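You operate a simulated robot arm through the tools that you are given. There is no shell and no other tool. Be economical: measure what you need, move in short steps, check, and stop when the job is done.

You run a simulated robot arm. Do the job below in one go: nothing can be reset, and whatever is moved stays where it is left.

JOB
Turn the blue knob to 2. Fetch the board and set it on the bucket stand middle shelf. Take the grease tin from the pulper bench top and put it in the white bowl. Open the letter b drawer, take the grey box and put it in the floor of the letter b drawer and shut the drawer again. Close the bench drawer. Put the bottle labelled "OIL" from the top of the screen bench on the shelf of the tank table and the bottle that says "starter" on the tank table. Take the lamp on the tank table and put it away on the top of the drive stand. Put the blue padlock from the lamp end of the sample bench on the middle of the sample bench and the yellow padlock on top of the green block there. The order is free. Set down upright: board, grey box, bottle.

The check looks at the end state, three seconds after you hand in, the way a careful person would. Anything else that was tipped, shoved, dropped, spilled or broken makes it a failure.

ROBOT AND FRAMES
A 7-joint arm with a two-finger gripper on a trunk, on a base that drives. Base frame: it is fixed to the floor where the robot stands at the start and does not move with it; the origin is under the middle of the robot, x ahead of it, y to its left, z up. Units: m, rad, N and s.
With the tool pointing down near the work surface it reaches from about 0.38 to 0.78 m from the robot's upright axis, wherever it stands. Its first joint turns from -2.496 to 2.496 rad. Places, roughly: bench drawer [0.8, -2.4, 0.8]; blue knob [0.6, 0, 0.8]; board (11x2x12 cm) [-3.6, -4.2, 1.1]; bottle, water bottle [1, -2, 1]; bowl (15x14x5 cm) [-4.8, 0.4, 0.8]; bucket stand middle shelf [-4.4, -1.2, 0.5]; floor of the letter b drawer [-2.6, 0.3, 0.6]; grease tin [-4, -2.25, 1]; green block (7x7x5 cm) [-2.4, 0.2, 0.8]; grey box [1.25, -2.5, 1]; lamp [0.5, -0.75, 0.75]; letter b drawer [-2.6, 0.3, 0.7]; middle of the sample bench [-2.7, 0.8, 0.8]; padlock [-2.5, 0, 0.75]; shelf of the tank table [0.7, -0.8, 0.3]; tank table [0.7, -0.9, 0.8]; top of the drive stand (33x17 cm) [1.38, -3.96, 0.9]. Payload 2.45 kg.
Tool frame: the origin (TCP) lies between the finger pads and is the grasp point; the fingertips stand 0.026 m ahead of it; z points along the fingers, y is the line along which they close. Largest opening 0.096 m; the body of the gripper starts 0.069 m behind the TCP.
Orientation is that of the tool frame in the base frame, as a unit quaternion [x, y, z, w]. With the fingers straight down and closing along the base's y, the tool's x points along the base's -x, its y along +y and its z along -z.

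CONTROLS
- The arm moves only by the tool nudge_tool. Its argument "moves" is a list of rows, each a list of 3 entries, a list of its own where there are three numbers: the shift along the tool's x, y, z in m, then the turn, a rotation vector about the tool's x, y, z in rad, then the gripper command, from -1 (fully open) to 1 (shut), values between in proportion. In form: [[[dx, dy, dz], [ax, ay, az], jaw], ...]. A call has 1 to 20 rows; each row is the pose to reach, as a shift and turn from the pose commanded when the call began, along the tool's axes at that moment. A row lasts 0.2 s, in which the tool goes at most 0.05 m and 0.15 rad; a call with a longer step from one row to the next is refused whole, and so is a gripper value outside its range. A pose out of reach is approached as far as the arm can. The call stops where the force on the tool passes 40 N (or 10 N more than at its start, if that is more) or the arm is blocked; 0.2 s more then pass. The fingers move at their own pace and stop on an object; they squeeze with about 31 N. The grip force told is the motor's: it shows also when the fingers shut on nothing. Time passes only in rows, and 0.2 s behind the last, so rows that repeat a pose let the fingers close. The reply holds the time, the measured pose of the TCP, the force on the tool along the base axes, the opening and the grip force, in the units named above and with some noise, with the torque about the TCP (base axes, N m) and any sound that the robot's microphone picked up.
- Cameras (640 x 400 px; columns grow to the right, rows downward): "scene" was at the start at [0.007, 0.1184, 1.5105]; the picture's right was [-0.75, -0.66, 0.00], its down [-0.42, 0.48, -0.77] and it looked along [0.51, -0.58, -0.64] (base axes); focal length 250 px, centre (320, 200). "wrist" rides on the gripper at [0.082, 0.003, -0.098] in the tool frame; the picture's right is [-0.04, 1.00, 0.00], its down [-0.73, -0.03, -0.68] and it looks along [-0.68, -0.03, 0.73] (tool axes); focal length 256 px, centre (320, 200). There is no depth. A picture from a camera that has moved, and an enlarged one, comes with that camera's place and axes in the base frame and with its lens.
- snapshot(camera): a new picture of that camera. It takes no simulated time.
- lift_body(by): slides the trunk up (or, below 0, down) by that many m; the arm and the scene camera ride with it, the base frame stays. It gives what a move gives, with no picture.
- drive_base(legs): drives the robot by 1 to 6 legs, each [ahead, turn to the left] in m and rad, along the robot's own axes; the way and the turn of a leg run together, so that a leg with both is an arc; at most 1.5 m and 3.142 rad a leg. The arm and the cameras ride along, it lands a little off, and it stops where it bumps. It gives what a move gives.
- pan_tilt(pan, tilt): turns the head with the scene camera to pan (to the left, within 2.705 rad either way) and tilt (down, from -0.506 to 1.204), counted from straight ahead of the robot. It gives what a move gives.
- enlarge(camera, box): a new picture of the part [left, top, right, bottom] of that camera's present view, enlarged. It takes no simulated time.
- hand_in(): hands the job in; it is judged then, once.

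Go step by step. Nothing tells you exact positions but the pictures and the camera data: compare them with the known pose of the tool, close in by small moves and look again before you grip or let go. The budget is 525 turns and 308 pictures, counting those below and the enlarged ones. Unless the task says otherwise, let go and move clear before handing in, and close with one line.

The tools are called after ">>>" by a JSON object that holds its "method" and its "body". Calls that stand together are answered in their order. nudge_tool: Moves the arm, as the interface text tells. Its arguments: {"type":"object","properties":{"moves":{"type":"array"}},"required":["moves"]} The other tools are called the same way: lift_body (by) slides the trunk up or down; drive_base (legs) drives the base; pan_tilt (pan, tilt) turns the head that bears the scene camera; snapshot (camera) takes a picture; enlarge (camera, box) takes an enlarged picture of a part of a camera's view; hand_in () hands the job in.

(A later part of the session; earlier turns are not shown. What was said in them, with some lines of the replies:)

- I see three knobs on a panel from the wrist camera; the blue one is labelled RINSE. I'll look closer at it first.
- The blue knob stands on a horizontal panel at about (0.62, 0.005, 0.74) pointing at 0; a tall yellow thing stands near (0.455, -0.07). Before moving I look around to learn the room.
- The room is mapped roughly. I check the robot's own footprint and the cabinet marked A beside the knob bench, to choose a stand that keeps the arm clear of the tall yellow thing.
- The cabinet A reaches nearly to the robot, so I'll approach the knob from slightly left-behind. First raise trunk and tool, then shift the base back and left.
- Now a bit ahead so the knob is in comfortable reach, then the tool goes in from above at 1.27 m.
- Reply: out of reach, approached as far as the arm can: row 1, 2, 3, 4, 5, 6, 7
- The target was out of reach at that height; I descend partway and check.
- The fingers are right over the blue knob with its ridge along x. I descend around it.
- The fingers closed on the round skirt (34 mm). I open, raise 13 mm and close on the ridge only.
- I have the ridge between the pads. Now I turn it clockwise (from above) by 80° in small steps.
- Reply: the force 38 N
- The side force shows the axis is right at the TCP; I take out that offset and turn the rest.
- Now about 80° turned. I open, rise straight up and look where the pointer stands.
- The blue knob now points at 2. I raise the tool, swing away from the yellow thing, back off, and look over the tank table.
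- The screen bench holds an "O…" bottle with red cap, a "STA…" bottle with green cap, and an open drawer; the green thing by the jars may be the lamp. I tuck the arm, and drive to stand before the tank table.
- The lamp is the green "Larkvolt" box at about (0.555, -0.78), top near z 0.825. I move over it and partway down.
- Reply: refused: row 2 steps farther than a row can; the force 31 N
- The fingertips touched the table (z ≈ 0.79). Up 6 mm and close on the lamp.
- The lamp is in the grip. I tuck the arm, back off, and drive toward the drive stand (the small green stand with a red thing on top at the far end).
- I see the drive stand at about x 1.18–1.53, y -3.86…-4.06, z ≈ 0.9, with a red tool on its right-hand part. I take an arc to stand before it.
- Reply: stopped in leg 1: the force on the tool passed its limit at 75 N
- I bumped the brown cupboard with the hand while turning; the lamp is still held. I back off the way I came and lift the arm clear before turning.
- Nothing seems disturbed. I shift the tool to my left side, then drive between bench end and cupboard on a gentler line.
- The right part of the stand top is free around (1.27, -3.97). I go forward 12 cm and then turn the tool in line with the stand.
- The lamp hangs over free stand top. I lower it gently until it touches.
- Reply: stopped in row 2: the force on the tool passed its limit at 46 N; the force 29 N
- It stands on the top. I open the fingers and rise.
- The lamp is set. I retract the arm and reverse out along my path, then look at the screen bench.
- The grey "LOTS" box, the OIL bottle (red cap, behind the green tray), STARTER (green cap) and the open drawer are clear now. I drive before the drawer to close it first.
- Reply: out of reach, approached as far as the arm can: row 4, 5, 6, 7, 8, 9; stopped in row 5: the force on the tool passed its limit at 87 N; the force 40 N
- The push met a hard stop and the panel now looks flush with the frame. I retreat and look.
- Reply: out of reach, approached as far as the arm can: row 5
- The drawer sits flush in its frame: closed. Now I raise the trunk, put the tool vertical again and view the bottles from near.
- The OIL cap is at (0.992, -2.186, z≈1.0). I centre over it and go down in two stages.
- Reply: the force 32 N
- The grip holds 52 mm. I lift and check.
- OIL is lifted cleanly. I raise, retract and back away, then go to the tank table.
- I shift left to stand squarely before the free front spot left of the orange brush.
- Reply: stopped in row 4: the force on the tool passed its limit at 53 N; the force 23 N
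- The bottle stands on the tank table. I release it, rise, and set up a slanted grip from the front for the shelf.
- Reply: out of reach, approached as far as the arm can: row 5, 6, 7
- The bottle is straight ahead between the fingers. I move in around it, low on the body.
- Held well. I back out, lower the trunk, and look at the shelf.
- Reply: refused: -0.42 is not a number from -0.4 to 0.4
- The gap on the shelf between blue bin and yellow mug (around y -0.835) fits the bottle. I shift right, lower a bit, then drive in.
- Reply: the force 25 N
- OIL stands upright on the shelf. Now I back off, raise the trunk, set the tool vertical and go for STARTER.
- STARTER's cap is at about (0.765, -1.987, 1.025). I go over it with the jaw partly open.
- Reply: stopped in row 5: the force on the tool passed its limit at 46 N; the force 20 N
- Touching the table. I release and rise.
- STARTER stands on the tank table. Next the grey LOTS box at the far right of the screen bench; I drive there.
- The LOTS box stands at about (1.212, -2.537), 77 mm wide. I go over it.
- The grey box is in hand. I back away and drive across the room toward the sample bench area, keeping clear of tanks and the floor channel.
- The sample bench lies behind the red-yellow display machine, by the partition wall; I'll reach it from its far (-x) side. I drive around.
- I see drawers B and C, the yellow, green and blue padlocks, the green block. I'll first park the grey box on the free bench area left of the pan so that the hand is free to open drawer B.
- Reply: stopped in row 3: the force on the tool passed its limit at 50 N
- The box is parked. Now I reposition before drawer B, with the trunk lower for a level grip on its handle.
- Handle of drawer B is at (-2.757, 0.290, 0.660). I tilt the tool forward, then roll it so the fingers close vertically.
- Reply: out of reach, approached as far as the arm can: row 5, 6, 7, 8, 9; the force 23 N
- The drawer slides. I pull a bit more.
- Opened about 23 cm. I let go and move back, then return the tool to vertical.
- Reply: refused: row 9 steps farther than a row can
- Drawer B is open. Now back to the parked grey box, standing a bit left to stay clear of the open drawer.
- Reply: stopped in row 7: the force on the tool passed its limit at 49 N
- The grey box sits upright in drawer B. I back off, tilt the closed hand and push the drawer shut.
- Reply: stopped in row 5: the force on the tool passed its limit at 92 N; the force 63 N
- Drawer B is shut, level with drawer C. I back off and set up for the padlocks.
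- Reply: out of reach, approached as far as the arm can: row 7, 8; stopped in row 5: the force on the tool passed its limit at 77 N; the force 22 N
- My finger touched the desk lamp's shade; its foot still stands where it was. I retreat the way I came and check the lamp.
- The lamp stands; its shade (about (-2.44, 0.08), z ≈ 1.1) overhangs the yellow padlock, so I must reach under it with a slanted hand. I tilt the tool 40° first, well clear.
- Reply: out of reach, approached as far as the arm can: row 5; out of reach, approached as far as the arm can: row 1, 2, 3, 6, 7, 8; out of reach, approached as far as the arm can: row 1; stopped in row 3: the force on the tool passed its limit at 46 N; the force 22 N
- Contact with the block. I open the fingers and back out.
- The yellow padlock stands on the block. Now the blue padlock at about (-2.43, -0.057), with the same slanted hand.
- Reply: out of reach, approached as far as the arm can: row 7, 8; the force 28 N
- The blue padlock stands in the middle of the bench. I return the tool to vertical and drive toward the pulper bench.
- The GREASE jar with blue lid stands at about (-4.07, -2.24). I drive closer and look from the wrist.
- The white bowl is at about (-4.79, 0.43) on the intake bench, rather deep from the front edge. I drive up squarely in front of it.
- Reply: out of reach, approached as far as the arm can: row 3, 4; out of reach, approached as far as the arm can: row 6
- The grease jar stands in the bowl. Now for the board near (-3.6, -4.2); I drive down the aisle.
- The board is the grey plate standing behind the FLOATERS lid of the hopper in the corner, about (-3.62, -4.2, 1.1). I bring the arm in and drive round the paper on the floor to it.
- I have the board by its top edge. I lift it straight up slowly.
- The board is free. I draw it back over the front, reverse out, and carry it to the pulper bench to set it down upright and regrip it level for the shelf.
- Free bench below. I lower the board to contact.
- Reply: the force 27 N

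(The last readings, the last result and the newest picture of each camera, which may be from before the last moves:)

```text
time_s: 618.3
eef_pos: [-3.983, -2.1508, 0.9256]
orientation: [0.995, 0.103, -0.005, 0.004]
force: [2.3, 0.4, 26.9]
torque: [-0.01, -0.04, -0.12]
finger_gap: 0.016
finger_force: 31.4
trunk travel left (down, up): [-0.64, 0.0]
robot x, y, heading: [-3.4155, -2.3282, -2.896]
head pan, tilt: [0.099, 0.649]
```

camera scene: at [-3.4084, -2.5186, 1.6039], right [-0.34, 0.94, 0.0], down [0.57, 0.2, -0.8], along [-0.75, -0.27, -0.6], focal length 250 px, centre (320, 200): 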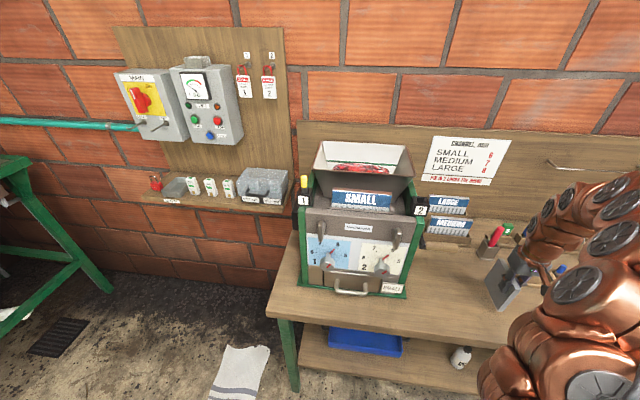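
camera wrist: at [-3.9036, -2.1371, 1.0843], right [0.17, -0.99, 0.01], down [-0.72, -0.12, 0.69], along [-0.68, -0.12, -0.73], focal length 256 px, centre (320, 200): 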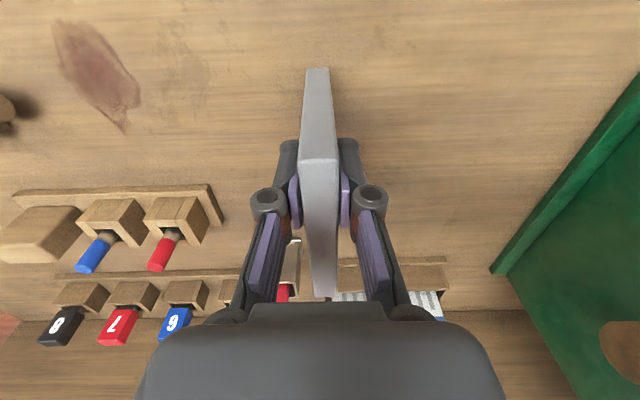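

>>> {"method": "nudge_tool", "body": {"moves": [[[0, 0, -0.002], [0, 0, 0], 0.6], [[0, 0, -0.002], [0, 0, 0], 0.2], [[0, 0, -0.002], [0, 0, 0], -0.2], [[0, 0, -0.002], [0, 0, 0], -0.5], [[0, 0, -0.03], [0, 0, 0], -0.5], [[0, 0, -0.07], [0, 0, 0], -0.5], [[0.02, 0, -0.11], [0, 0, 0], -0.5], [[0.05, 0, -0.14], [0, 0, 0], -0.5]]}}

>>> {"method": "snapshot", "body": {"camera": "wrist"}}

>>> {"method": "snapshot", "body": {"camera": "scene"}}

```text
time_s: 620.1
eef_pos: [-3.9326, -2.1399, 1.0629]
orientation: [0.995, 0.104, -0.004, 0.004]
force: [-0.4, 0.2, 0.0]
torque: [0.01, -0.05, 0.02]
finger_gap: 0.072
finger_force: 0.0
trunk travel left (down, up): [-0.64, 0.0]
robot x, y, heading: [-3.418, -2.329, -2.896]
head pan, tilt: [0.099, 0.649]
```

```text
77 pictures are left
camera wrist: at [-3.8528, -2.1253, 1.1625], right [0.17, -0.99, 0.01], down [-0.72, -0.12, 0.69], along [-0.68, -0.12, -0.73], focal length 256 px, centre (320, 200)
```

wrist: 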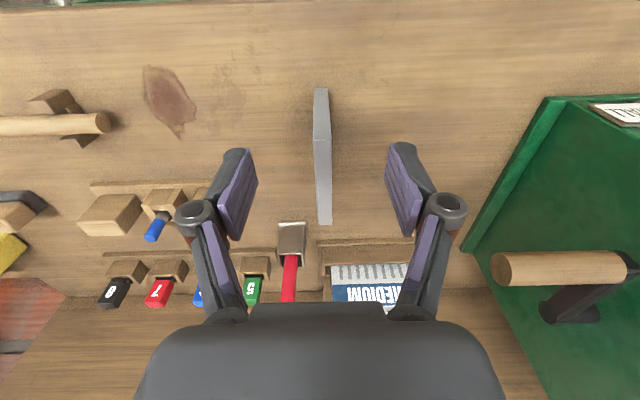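

```text
76 pictures are left
camera scene: at [-3.4086, -2.5188, 1.6039], right [-0.34, 0.94, 0.0], down [0.57, 0.2, -0.8], along [-0.75, -0.27, -0.6], focal length 250 px, centre (320, 200)
```

scene: 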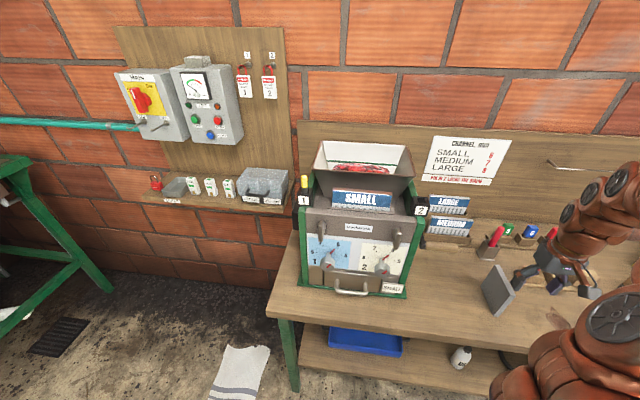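

The board stands upright on the bench. I look over at the bucket stand's middle shelf before regripping.

>>> {"method": "drive_base", "body": {"legs": [[-0.2, 0]]}}

>>> {"method": "lift_body", "body": {"by": -0.35}}

>>> {"method": "pan_tilt", "body": {"pan": -1.0, "tilt": 0.45}}

>>> {"method": "snapshot", "body": {"camera": "scene"}}

```text
time_s: 621.7
eef_pos: [-3.7365, -2.0924, 1.0634]
orientation: [0.995, 0.104, -0.005, 0.004]
force: [-0.6, 0.8, 0.3]
torque: [0.01, -0.01, 0.0]
finger_gap: 0.072
finger_force: 0.1
trunk travel left (down, up): [-0.64, 0.0]
robot x, y, heading: [-3.2193, -2.2769, -2.897]
head pan, tilt: [0.099, 0.649]
```

```text
time_s: 625.1
eef_pos: [-3.7365, -2.0912, 0.7146]
orientation: [0.994, 0.105, -0.005, 0.004]
force: [0.3, 0.2, -0.5]
torque: [0.0, -0.02, -0.01]
finger_gap: 0.072
finger_force: 0.1
trunk travel left (down, up): [-0.29, 0.35]
robot x, y, heading: [-3.222, -2.2763, -2.895]
head pan, tilt: [0.099, 0.649]
```

```text
time_s: 626.4
eef_pos: [-3.7368, -2.0926, 0.7136]
orientation: [0.994, 0.105, -0.005, 0.003]
force: [-1.0, 0.2, -0.9]
torque: [-0.01, -0.01, 0.01]
finger_gap: 0.0718
finger_force: 0.0
trunk travel left (down, up): [-0.29, 0.35]
robot x, y, heading: [-3.22, -2.2796, -2.895]
head pan, tilt: [-1.0, 0.45]
```

```text
75 pictures are left
camera scene: at [-3.1959, -2.377, 1.2717], right [0.68, 0.73, 0.0], down [0.32, -0.3, -0.9], along [-0.66, 0.62, -0.44], focal length 250 px, centre (320, 200)
```

scene: 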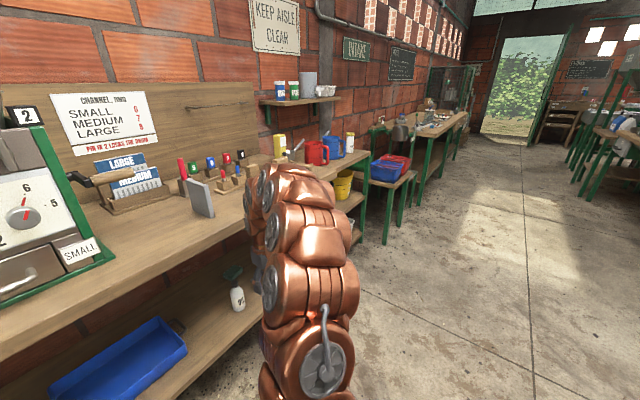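

>>> {"method": "drive_base", "body": {"legs": [[0, -1.74], [1.1, 0]]}}

>>> {"method": "pan_tilt", "body": {"pan": 1.5, "tilt": 0.55}}

>>> {"method": "snapshot", "body": {"camera": "scene"}}

```text
time_s: 636.4
eef_pos: [-2.9409, -0.7278, 0.7138]
orientation: [-0.699, 0.715, 0.007, 0.001]
force: [-0.1, -0.8, -0.2]
torque: [0.03, 0.0, 0.02]
finger_gap: 0.0719
finger_force: 0.1
trunk travel left (down, up): [-0.29, 0.35]
robot x, y, heading: [-3.2422, -1.1868, 1.584]
head pan, tilt: [-1.0, 0.45]
```

```text
time_s: 638.6
eef_pos: [-2.9415, -0.7267, 0.7138]
orientation: [-0.699, 0.716, 0.006, 0.0]
force: [0.5, -0.2, -0.5]
torque: [0.04, 0.01, -0.02]
finger_gap: 0.0721
finger_force: 0.1
trunk travel left (down, up): [-0.29, 0.35]
robot x, y, heading: [-3.2395, -1.1804, 1.583]
head pan, tilt: [1.499, 0.55]
```

```text
74 pictures are left
camera scene: at [-3.5098, -1.2316, 1.2627], right [0.06, 1.0, 0.0], down [0.52, -0.03, -0.85], along [-0.85, 0.05, -0.52], focal length 250 px, centre (320, 200)
```

scene: 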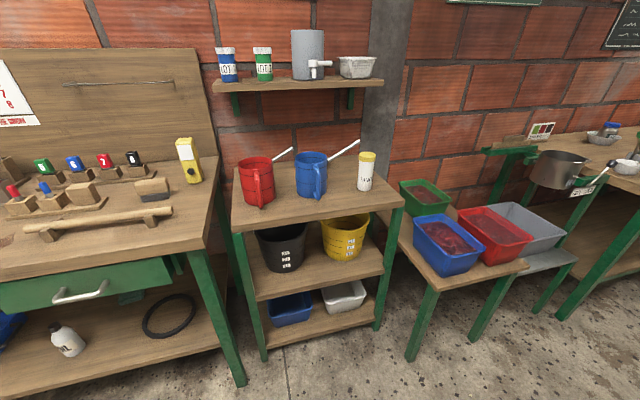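

The middle shelf has a front strip and a gap between the black and yellow buckets around (-4.20, -1.20). I go back and regrip the board with a slanted hand from the front.

>>> {"method": "lift_body", "body": {"by": 0.22}}

>>> {"method": "drive_base", "body": {"legs": [[-0.82, 0], [0, 1.76]]}}

>>> {"method": "pan_tilt", "body": {"pan": 0.1, "tilt": 0.6}}

>>> {"method": "snapshot", "body": {"camera": "scene"}}

```text
time_s: 641.0
eef_pos: [-2.9413, -0.7275, 0.9328]
orientation: [-0.699, 0.715, 0.006, 0.002]
force: [0.0, 0.6, 0.5]
torque: [-0.02, 0.04, -0.02]
finger_gap: 0.0721
finger_force: 0.0
trunk travel left (down, up): [-0.51, 0.13]
robot x, y, heading: [-3.239, -1.1831, 1.586]
head pan, tilt: [1.499, 0.55]
```

```text
time_s: 649.6
eef_pos: [-3.7366, -1.7974, 0.933]
orientation: [0.996, 0.09, -0.006, 0.004]
force: [-1.0, 0.5, 0.1]
torque: [0.0, -0.01, 0.0]
finger_gap: 0.0718
finger_force: 0.1
trunk travel left (down, up): [-0.51, 0.13]
robot x, y, heading: [-3.2284, -1.9995, -2.927]
head pan, tilt: [1.499, 0.55]
```

```text
time_s: 651.1
eef_pos: [-3.7358, -1.7981, 0.9335]
orientation: [0.996, 0.09, -0.006, 0.004]
force: [0.7, -0.2, 0.9]
torque: [0.01, -0.01, 0.03]
finger_gap: 0.072
finger_force: 0.1
trunk travel left (down, up): [-0.51, 0.13]
robot x, y, heading: [-3.2234, -1.9982, -2.919]
head pan, tilt: [0.099, 0.6]
```

```text
73 pictures are left
camera scene: at [-3.2224, -2.1909, 1.4782], right [-0.31, 0.95, 0.0], down [0.54, 0.18, -0.83], along [-0.78, -0.26, -0.56], focal length 250 px, centre (320, 200)
```

scene: 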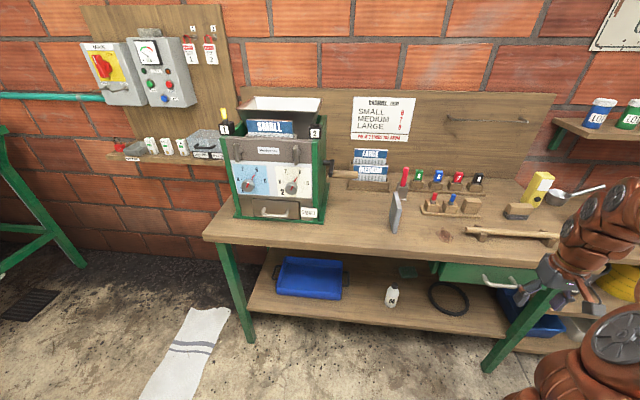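

>>> {"method": "nudge_tool", "body": {"moves": [[[-0.01, 0.04, -0.01], [0, 0, -0.01], -0.6], [[-0.03, 0.08, -0.02], [0, 0, -0.02], -0.6], [[-0.05, 0.12, -0.03], [0, 0, -0.027], -0.6], [[-0.07, 0.16, -0.03], [0, 0, -0.027], -0.6], [[-0.09, 0.2, -0.03], [0, 0, -0.027], -0.6], [[-0.11, 0.24, -0.03], [0, 0, -0.027], -0.6], [[-0.13, 0.28, -0.03], [0, 0, -0.027], -0.6], [[-0.15, 0.3, -0.03], [0, 0, -0.027], -0.6]]}}

>>> {"method": "nudge_tool", "body": {"moves": [[[0, 0, 0], [0, -0.15, 0], -0.6], [[0, 0, 0], [0, -0.3, 0], -0.6], [[0, 0, 0], [0, -0.45, 0], -0.6], [[0, 0, 0], [0, -0.6, 0], -0.6], [[0, 0, 0], [0, -0.75, 0], -0.6], [[0, 0, 0], [0, -0.9, 0], -0.6], [[0, 0, 0], [0, -1.05, 0], -0.6]]}}

>>> {"method": "snapshot", "body": {"camera": "wrist"}}

```text
time_s: 652.9
eef_pos: [-3.828, -2.1172, 0.9687]
orientation: [0.995, 0.104, -0.005, 0.004]
force: [0.1, 0.6, -0.2]
torque: [-0.01, 0.0, 0.02]
finger_gap: 0.0769
finger_force: 0.1
trunk travel left (down, up): [-0.51, 0.13]
robot x, y, heading: [-3.2279, -2.0031, -2.928]
head pan, tilt: [0.099, 0.6]
```

```text
time_s: 654.5
eef_pos: [-3.8287, -2.1192, 0.9676]
orientation: [0.857, 0.087, -0.505, 0.055]
force: [-0.3, -0.4, 0.3]
torque: [0.0, 0.0, -0.01]
finger_gap: 0.0769
finger_force: 0.0
trunk travel left (down, up): [-0.51, 0.13]
robot x, y, heading: [-3.2284, -1.9992, -2.927]
head pan, tilt: [0.099, 0.6]
```

```text
72 pictures are left
camera wrist: at [-3.7067, -2.0963, 0.9455], right [0.19, -0.98, 0.04], down [0.23, 0.08, 0.97], along [-0.96, -0.17, 0.24], focal length 256 px, centre (320, 200)
```

wrist: 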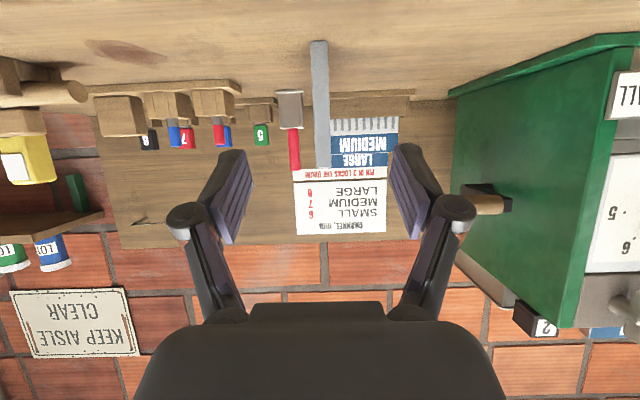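

>>> {"method": "nudge_tool", "body": {"moves": [[[-0.013, 0, 0.043], [0, 0, 0], -0.6], [[-0.026, 0, 0.086], [0, 0, 0], -0.6], [[-0.039, -0.001, 0.128], [0, 0, 0], -0.6], [[-0.052, -0.001, 0.171], [0, 0, 0], -0.6]]}}

>>> {"method": "snapshot", "body": {"camera": "wrist"}}

>>> {"method": "enlarge", "body": {"camera": "scene", "box": [330, 150, 490, 270]}}

```text
time_s: 655.5
eef_pos: [-4.0013, -2.1528, 0.9293]
orientation: [0.858, 0.087, -0.503, 0.055]
force: [0.3, 0.2, 0.3]
torque: [-0.01, -0.01, 0.0]
finger_gap: 0.0767
finger_force: 0.0
trunk travel left (down, up): [-0.51, 0.13]
robot x, y, heading: [-3.2254, -1.9991, -2.927]
head pan, tilt: [0.099, 0.6]
```

```text
71 pictures are left
camera wrist: at [-3.8785, -2.1304, 0.9072], right [0.19, -0.98, 0.04], down [0.22, 0.08, 0.97], along [-0.96, -0.17, 0.23], focal length 256 px, centre (320, 200)
```

wrist: 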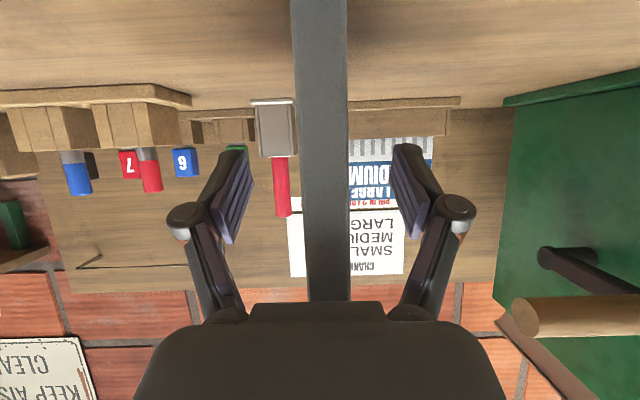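

```text
3.33 times, centred on (410, 210) of scene
camera zoom: at [-3.222, -2.1909, 1.4782], right [-0.31, 0.95, 0.0], down [0.54, 0.18, -0.83], along [-0.78, -0.26, -0.56], focal length 832 px, centre (20, 167)
```

zoom: 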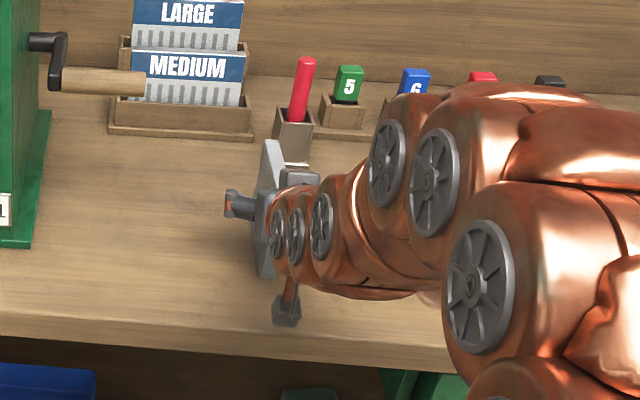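

>>> {"method": "nudge_tool", "body": {"moves": [[[0.0097, 0, -0.0174], [0, 0, 0], -0.6], [[0.0097, 0, -0.0174], [0, 0, 0], 0], [[0.0097, 0, -0.0174], [0, 0, 0], 0.5], [[0.0097, 0, -0.0174], [0, 0, 0], 1], [[0.0097, 0, -0.0174], [0, 0, 0], 1], [[0.0097, 0, -0.0174], [0, 0, 0], 1]]}}

>>> {"method": "nudge_tool", "body": {"moves": [[[-0.026, 0, -0.0145], [0, 0, 0], 1], [[-0.052, 0, -0.029], [0, 0, 0], 1]]}}

>>> {"method": "snapshot", "body": {"camera": "wrist"}}

>>> {"method": "enlarge", "body": {"camera": "scene", "box": [330, 150, 490, 270]}}

```text
time_s: 656.9
eef_pos: [-3.9817, -2.1498, 0.9296]
orientation: [0.858, 0.086, -0.503, 0.054]
force: [1.2, -0.3, 0.2]
torque: [-0.03, 0.08, 0.02]
finger_gap: 0.0154
finger_force: 31.4
trunk travel left (down, up): [-0.51, 0.13]
robot x, y, heading: [-3.2275, -1.9989, -2.927]
head pan, tilt: [0.099, 0.6]
```

```text
time_s: 657.5
eef_pos: [-3.9802, -2.1479, 0.9899]
orientation: [0.859, 0.087, -0.502, 0.055]
force: [-0.4, 0.8, -1.2]
torque: [0.03, -0.07, -0.01]
finger_gap: 0.0156
finger_force: 31.0
trunk travel left (down, up): [-0.51, 0.13]
robot x, y, heading: [-3.2303, -1.9975, -2.926]
head pan, tilt: [0.099, 0.6]
```

```text
69 pictures are left
camera wrist: at [-3.8584, -2.1263, 0.9675], right [0.19, -0.98, 0.04], down [0.22, 0.08, 0.97], along [-0.96, -0.17, 0.23], focal length 256 px, centre (320, 200)
```

wrist: 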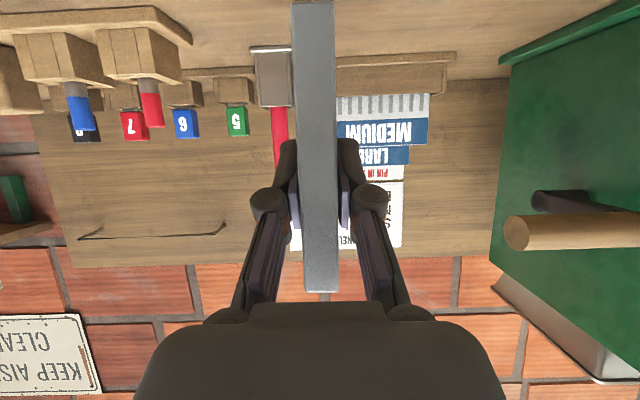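

```text
3.33 times, centred on (410, 210) of scene
camera zoom: at [-3.2228, -2.1911, 1.4781], right [-0.31, 0.95, 0.0], down [0.54, 0.18, -0.82], along [-0.78, -0.26, -0.57], focal length 832 px, centre (20, 167)
```

zoom: 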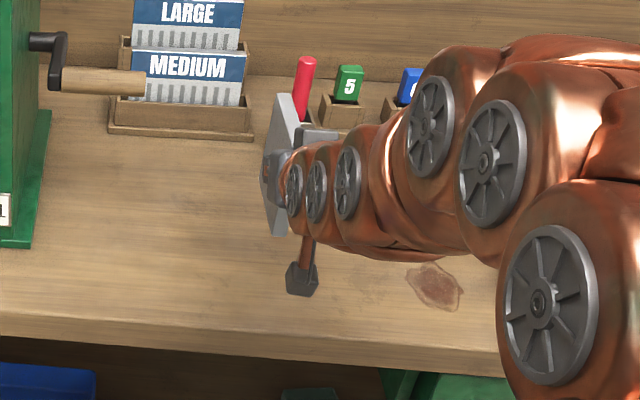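

Held upright. I back out, carry it to the bucket stand and lower the trunk there.

>>> {"method": "drive_base", "body": {"legs": [[-0.3, 0], [0, -1.569], [0.985, 0], [0, 1.569]]}}

>>> {"method": "lift_body", "body": {"by": -0.32}}

>>> {"method": "snapshot", "body": {"camera": "scene"}}

>>> {"method": "snapshot", "body": {"camera": "wrist"}}

```text
time_s: 671.9
eef_pos: [-3.9216, -1.1486, 0.9897]
orientation: [0.857, 0.101, -0.501, 0.063]
force: [-0.2, -0.1, -2.1]
torque: [0.02, -0.04, 0.02]
finger_gap: 0.0154
finger_force: 30.6
trunk travel left (down, up): [-0.51, 0.13]
robot x, y, heading: [-3.1715, -0.971, -2.898]
head pan, tilt: [0.099, 0.6]
```

```text
time_s: 675.1
eef_pos: [-3.9219, -1.1484, 0.6696]
orientation: [0.856, 0.102, -0.502, 0.064]
force: [-0.6, -0.5, -2.0]
torque: [0.04, -0.03, 0.02]
finger_gap: 0.0156
finger_force: 31.2
trunk travel left (down, up): [-0.19, 0.45]
robot x, y, heading: [-3.1779, -0.9753, -2.9]
head pan, tilt: [0.099, 0.6]
```

```text
67 pictures are left
camera scene: at [-3.1623, -1.1653, 1.1582], right [-0.34, 0.94, 0.0], down [0.53, 0.19, -0.82], along [-0.78, -0.28, -0.57], focal length 250 px, centre (320, 200)
```

scene: 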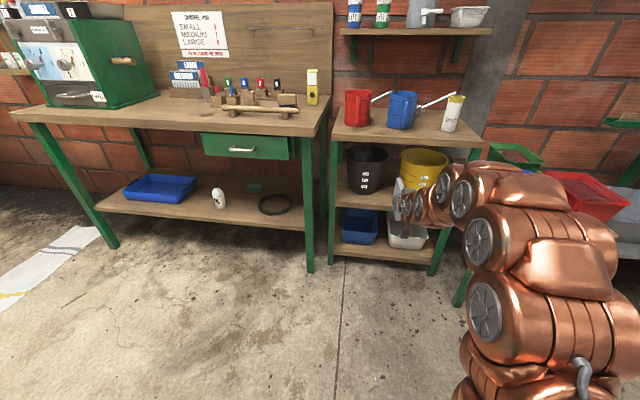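

```text
66 pictures are left
camera wrist: at [-3.8, -1.1219, 0.6475], right [0.22, -0.97, 0.04], down [0.22, 0.09, 0.97], along [-0.95, -0.2, 0.23], focal length 256 px, centre (320, 200)
```

wrist: 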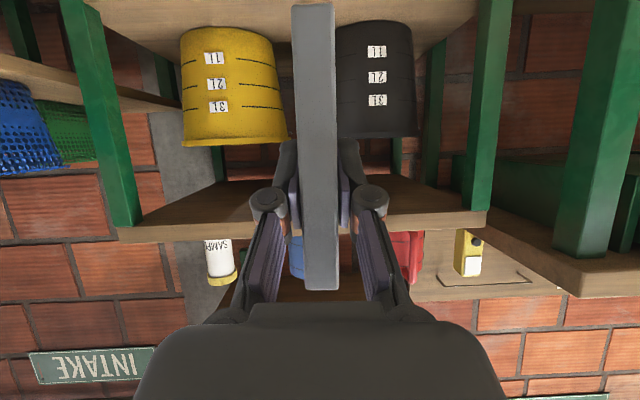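

The board lines up well with the gap between the buckets. I lower slightly, shift 1.5 cm and drive in.

>>> {"method": "nudge_tool", "body": {"moves": [[[0.017, -0.008, 0.01], [0, 0, 0], 1], [[0.035, -0.015, 0.0194], [0, 0, 0], 1]]}}

>>> {"method": "drive_base", "body": {"legs": [[0.17, 0]]}}

>>> {"method": "snapshot", "body": {"camera": "wrist"}}

>>> {"method": "snapshot", "body": {"camera": "scene"}}

```text
time_s: 675.7
eef_pos: [-3.9243, -1.1352, 0.6306]
orientation: [0.856, 0.102, -0.502, 0.064]
force: [-0.4, 0.2, -1.1]
torque: [0.01, -0.07, -0.03]
finger_gap: 0.0157
finger_force: 30.9
trunk travel left (down, up): [-0.19, 0.45]
robot x, y, heading: [-3.1736, -0.9727, -2.897]
head pan, tilt: [0.099, 0.6]
```

```text
time_s: 677.1
eef_pos: [-4.0907, -1.1761, 0.6298]
orientation: [0.857, 0.101, -0.501, 0.063]
force: [0.0, -0.1, -1.9]
torque: [0.01, -0.08, 0.02]
finger_gap: 0.0156
finger_force: 31.1
trunk travel left (down, up): [-0.19, 0.45]
robot x, y, heading: [-3.341, -1.0135, -2.887]
head pan, tilt: [0.099, 0.6]
```

```text
65 pictures are left
camera wrist: at [-3.9696, -1.1497, 0.6074], right [0.22, -0.98, 0.04], down [0.22, 0.09, 0.97], along [-0.95, -0.2, 0.23], focal length 256 px, centre (320, 200)
```

wrist: 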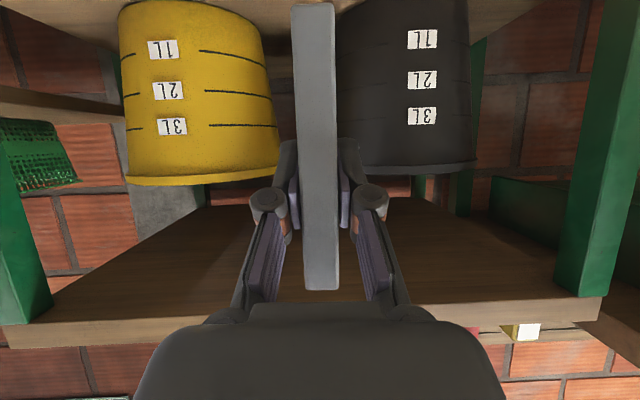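

```text
64 pictures are left
camera scene: at [-3.3293, -1.2079, 1.1581], right [-0.34, 0.94, 0.0], down [0.53, 0.19, -0.82], along [-0.78, -0.28, -0.57], focal length 250 px, centre (320, 200)
```

scene: 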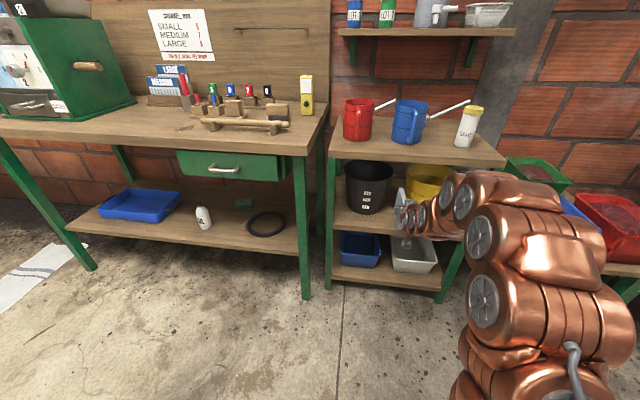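

>>> {"method": "nudge_tool", "body": {"moves": [[[-0.016, -0.003, 0.029], [0, 0, 0], 1], [[-0.033, -0.006, 0.058], [0, 0, 0], 1], [[-0.049, -0.008, 0.087], [0, 0, 0], 1]]}}

>>> {"method": "snapshot", "body": {"camera": "wrist"}}

>>> {"method": "enlarge", "body": {"camera": "scene", "box": [320, 130, 480, 290]}}

```text
time_s: 677.9
eef_pos: [-4.1933, -1.193, 0.6293]
orientation: [0.857, 0.101, -0.501, 0.063]
force: [-0.1, 0.2, -1.4]
torque: [0.02, -0.07, 0.03]
finger_gap: 0.0155
finger_force: 31.0
trunk travel left (down, up): [-0.19, 0.45]
robot x, y, heading: [-3.3402, -1.017, -2.893]
head pan, tilt: [0.099, 0.6]
```

```text
63 pictures are left
camera wrist: at [-4.0703, -1.166, 0.6064], right [0.22, -0.98, 0.04], down [0.22, 0.09, 0.97], along [-0.95, -0.2, 0.23], focal length 256 px, centre (320, 200)
```

wrist: 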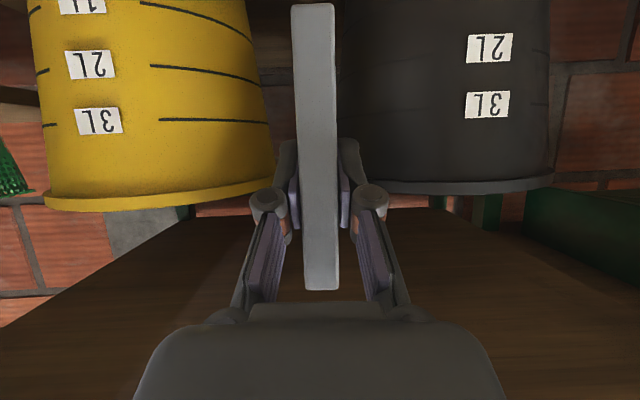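

```text
2.50 times, centred on (400, 210) of scene
camera zoom: at [-3.3293, -1.2078, 1.1582], right [-0.34, 0.94, 0.0], down [0.53, 0.19, -0.83], along [-0.78, -0.28, -0.56], focal length 624 px, centre (120, 175)
```

zoom: 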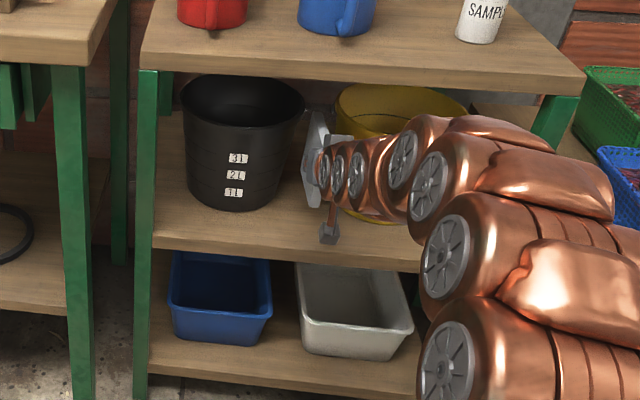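

>>> {"method": "nudge_tool", "body": {"moves": [[[0.013, 0, 0.0168], [0, 0, 0], 1], [[0.03, 0, 0.026], [0, 0, 0], 1], [[0.038, 0, 0.031], [0, 0, 0], 1], [[0.043, 0, 0.034], [0, 0, 0], 1], [[0.048, 0, 0.037], [0, 0, 0], 1], [[0.053, 0, 0.04], [0, 0, 0], 1], [[0.058, 0, 0.0425], [0, 0, 0], 1]]}}

>>> {"method": "enlarge", "body": {"camera": "scene", "box": [320, 130, 480, 290]}}

```text
time_s: 679.5
eef_pos: [-4.1982, -1.1931, 0.5591]
orientation: [0.857, 0.101, -0.501, 0.064]
force: [-0.2, 0.3, -2.1]
torque: [0.0, -0.05, 0.0]
finger_gap: 0.0156
finger_force: 30.9
trunk travel left (down, up): [-0.19, 0.45]
robot x, y, heading: [-3.3412, -1.0127, -2.89]
head pan, tilt: [0.099, 0.6]
```

```text
2.50 times, centred on (400, 210) of scene
camera zoom: at [-3.3293, -1.2079, 1.1581], right [-0.34, 0.94, 0.0], down [0.53, 0.19, -0.82], along [-0.78, -0.28, -0.57], focal length 624 px, centre (120, 175)
```

zoom: 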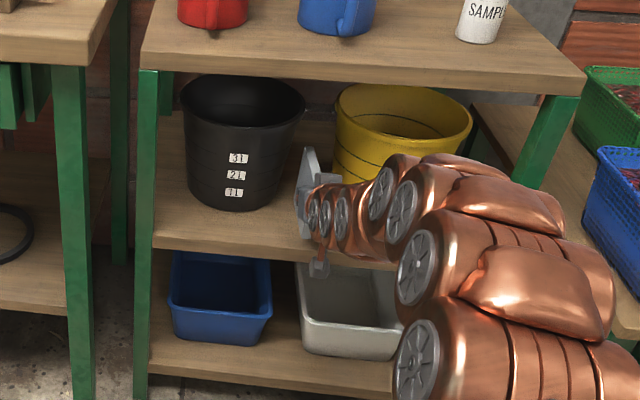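

>>> {"method": "nudge_tool", "body": {"moves": [[[-0.005, 0, 0.009], [0, 0, 0], 1], [[-0.0107, 0, 0.019], [0, 0, 0], 1], [[-0.006, 0, 0.0216], [0, 0, 0], 1], [[-0.0015, 0, 0.024], [0, 0, 0], 1], [[0.003, 0, 0.0265], [0, 0, 0], 1], [[0.007, 0, 0.029], [0, 0, 0], 1]]}}

>>> {"method": "snapshot", "body": {"camera": "wrist"}}

>>> {"method": "enlarge", "body": {"camera": "scene", "box": [360, 170, 440, 250]}}

```text
time_s: 680.9
eef_pos: [-4.219, -1.2018, 0.5375]
orientation: [0.857, 0.1, -0.502, 0.063]
force: [0.1, -0.1, -1.8]
torque: [0.05, -0.06, 0.03]
finger_gap: 0.0156
finger_force: 31.0
trunk travel left (down, up): [-0.19, 0.45]
robot x, y, heading: [-3.3374, -1.0141, -2.883]
head pan, tilt: [0.099, 0.6]
```

```text
60 pictures are left
camera wrist: at [-4.0975, -1.1744, 0.5163], right [0.22, -0.98, 0.04], down [0.22, 0.09, 0.97], along [-0.95, -0.2, 0.23], focal length 256 px, centre (320, 200)
```

wrist: 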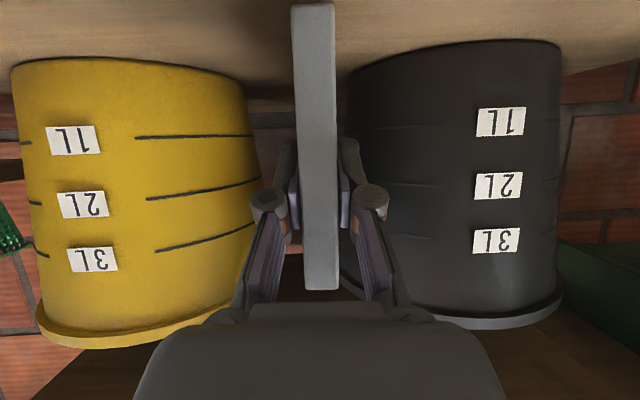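

```text
5.00 times, centred on (400, 210) of scene
camera zoom: at [-3.3293, -1.2079, 1.1581], right [-0.34, 0.94, 0.0], down [0.53, 0.19, -0.82], along [-0.78, -0.28, -0.57], focal length 1249 px, centre (-80, 150)
```

zoom: 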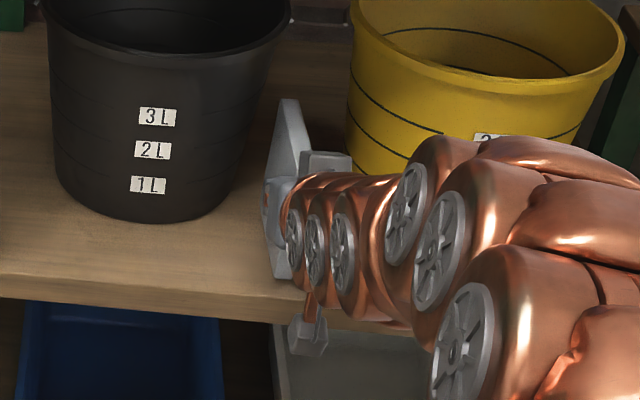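

>>> {"method": "nudge_tool", "body": {"moves": [[[-0.0048, -0.006, 0.0086], [0, 0, 0], 1], [[0, -0.006, 0.0114], [0, 0, 0], 1], [[0.0035, -0.006, 0.0134], [0, 0, 0], 1], [[0.007, -0.006, 0.0154], [0, 0, 0], 1], [[0.0105, -0.006, 0.0174], [0, 0, 0], 1], [[0.014, -0.006, 0.0194], [0, 0, 0], 1]]}}

```text
time_s: 682.3
eef_pos: [-4.2312, -1.1975, 0.5196]
orientation: [0.855, 0.101, -0.505, 0.064]
force: [-4.7, -1.3, 27.2]
torque: [-0.14, 0.64, 0.02]
finger_gap: 0.0159
finger_force: 31.3
trunk travel left (down, up): [-0.19, 0.45]
robot x, y, heading: [-3.3398, -1.0125, -2.894]
head pan, tilt: [0.099, 0.6]
```

The board touches the shelf. I ease off, open slowly and draw straight back.

>>> {"method": "nudge_tool", "body": {"moves": [[[-0.003, 0, -0.0015], [0, 0, 0], 1], [[-0.003, 0, -0.0015], [0, 0, 0], 0.7], [[-0.003, 0, -0.0015], [0, 0, 0], 0.5], [[-0.003, 0, -0.0015], [0, 0, 0], 0.3], [[-0.003, 0, -0.0015], [0, 0, 0], 0.1], [[-0.003, 0, -0.0015], [0, 0, 0], 0.1]]}}

>>> {"method": "snapshot", "body": {"camera": "wrist"}}

```text
time_s: 683.7
eef_pos: [-4.2323, -1.1975, 0.5196]
orientation: [0.858, 0.101, -0.5, 0.063]
force: [0.1, 0.1, 0.5]
torque: [0.0, -0.01, 0.0]
finger_gap: 0.0431
finger_force: 0.1
trunk travel left (down, up): [-0.19, 0.45]
robot x, y, heading: [-3.3368, -1.0117, -2.893]
head pan, tilt: [0.099, 0.6]
```

```text
58 pictures are left
camera wrist: at [-4.1096, -1.1704, 0.4973], right [0.22, -0.98, 0.04], down [0.22, 0.09, 0.97], along [-0.95, -0.2, 0.23], focal length 256 px, centre (320, 200)
```

wrist: 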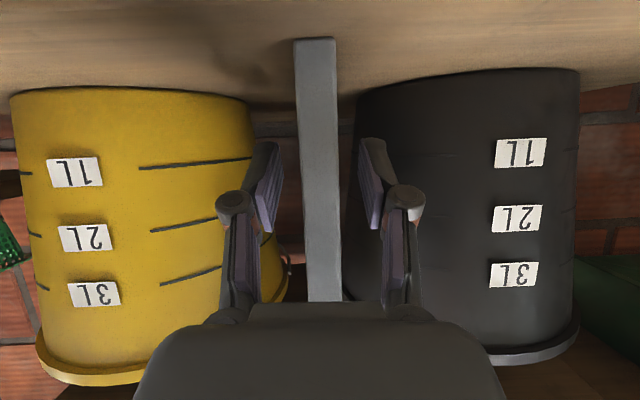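

>>> {"method": "nudge_tool", "body": {"moves": [[[0.008, 0, -0.0145], [0, 0, 0], 0.1], [[0.0165, 0, -0.029], [0, 0, 0], 0.1], [[0.033, 0, -0.058], [0, 0, 0], 0.1], [[0.049, 0, -0.0867], [0, 0, 0], 0.1], [[0.066, 0, -0.115], [0, 0, 0], 0.1]]}}

>>> {"method": "snapshot", "body": {"camera": "wrist"}}

>>> {"method": "enlarge", "body": {"camera": "scene", "box": [350, 150, 470, 270]}}

```text
time_s: 684.9
eef_pos: [-4.1026, -1.1646, 0.5175]
orientation: [0.857, 0.101, -0.502, 0.063]
force: [0.9, -0.6, 0.6]
torque: [-0.01, 0.03, -0.01]
finger_gap: 0.0431
finger_force: 0.0
trunk travel left (down, up): [-0.19, 0.45]
robot x, y, heading: [-3.3404, -1.012, -2.898]
head pan, tilt: [0.099, 0.6]
```

```text
57 pictures are left
camera wrist: at [-3.9815, -1.1386, 0.4952], right [0.22, -0.98, 0.04], down [0.22, 0.09, 0.97], along [-0.95, -0.2, 0.23], focal length 256 px, centre (320, 200)
```

wrist: 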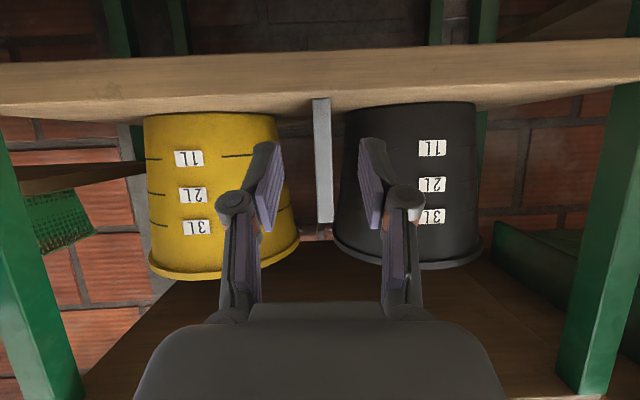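

```text
3.33 times, centred on (410, 210) of scene
camera zoom: at [-3.3292, -1.2078, 1.1581], right [-0.34, 0.94, 0.0], down [0.53, 0.19, -0.83], along [-0.78, -0.28, -0.56], focal length 832 px, centre (20, 167)
```

zoom: 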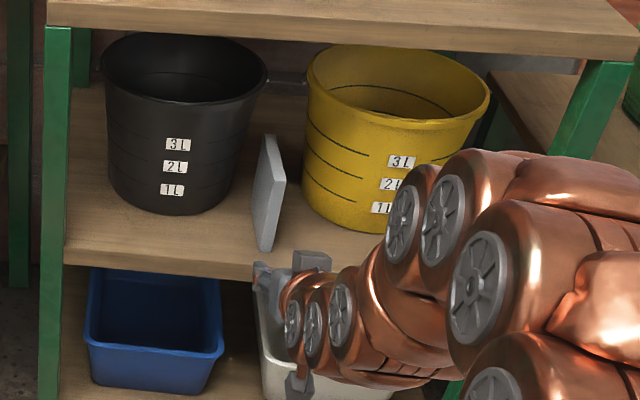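

The board stands upright on the middle shelf, and every other item is in place. I back clear and hand in.

>>> {"method": "drive_base", "body": {"legs": [[-0.35, 0]]}}

>>> {"method": "snapshot", "body": {"camera": "scene"}}

```text
time_s: 687.2
eef_pos: [-3.7629, -1.0749, 0.5171]
orientation: [0.857, 0.098, -0.503, 0.062]
force: [0.8, -0.1, -0.6]
torque: [0.0, -0.01, -0.03]
finger_gap: 0.043
finger_force: 0.0
trunk travel left (down, up): [-0.19, 0.45]
robot x, y, heading: [-2.9977, -0.9259, -2.902]
head pan, tilt: [0.099, 0.6]
```

```text
55 pictures are left
camera scene: at [-2.9888, -1.1221, 1.1582], right [-0.34, 0.94, 0.0], down [0.53, 0.19, -0.83], along [-0.78, -0.28, -0.56], focal length 250 px, centre (320, 200)
```

scene: 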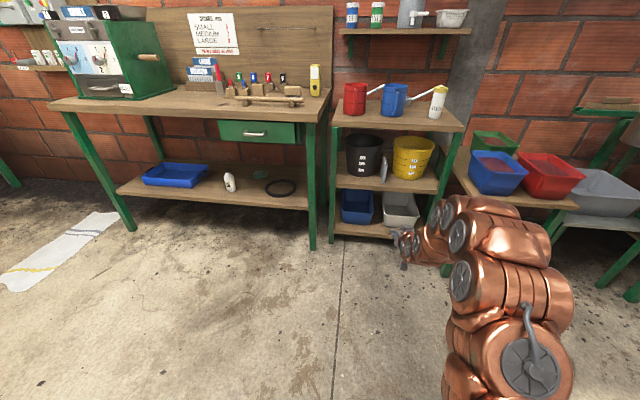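

The board still stands and nothing around it was disturbed. Handing in.

>>> {"method": "hand_in", "body": {}}

```text
The job is handed in.
```

I finished all the tasks and handed the job in. The hand bumped the brown cupboard and the desk lamp's shade on the sample bench along the way. Neither showed any change in the pictures I took afterwards.
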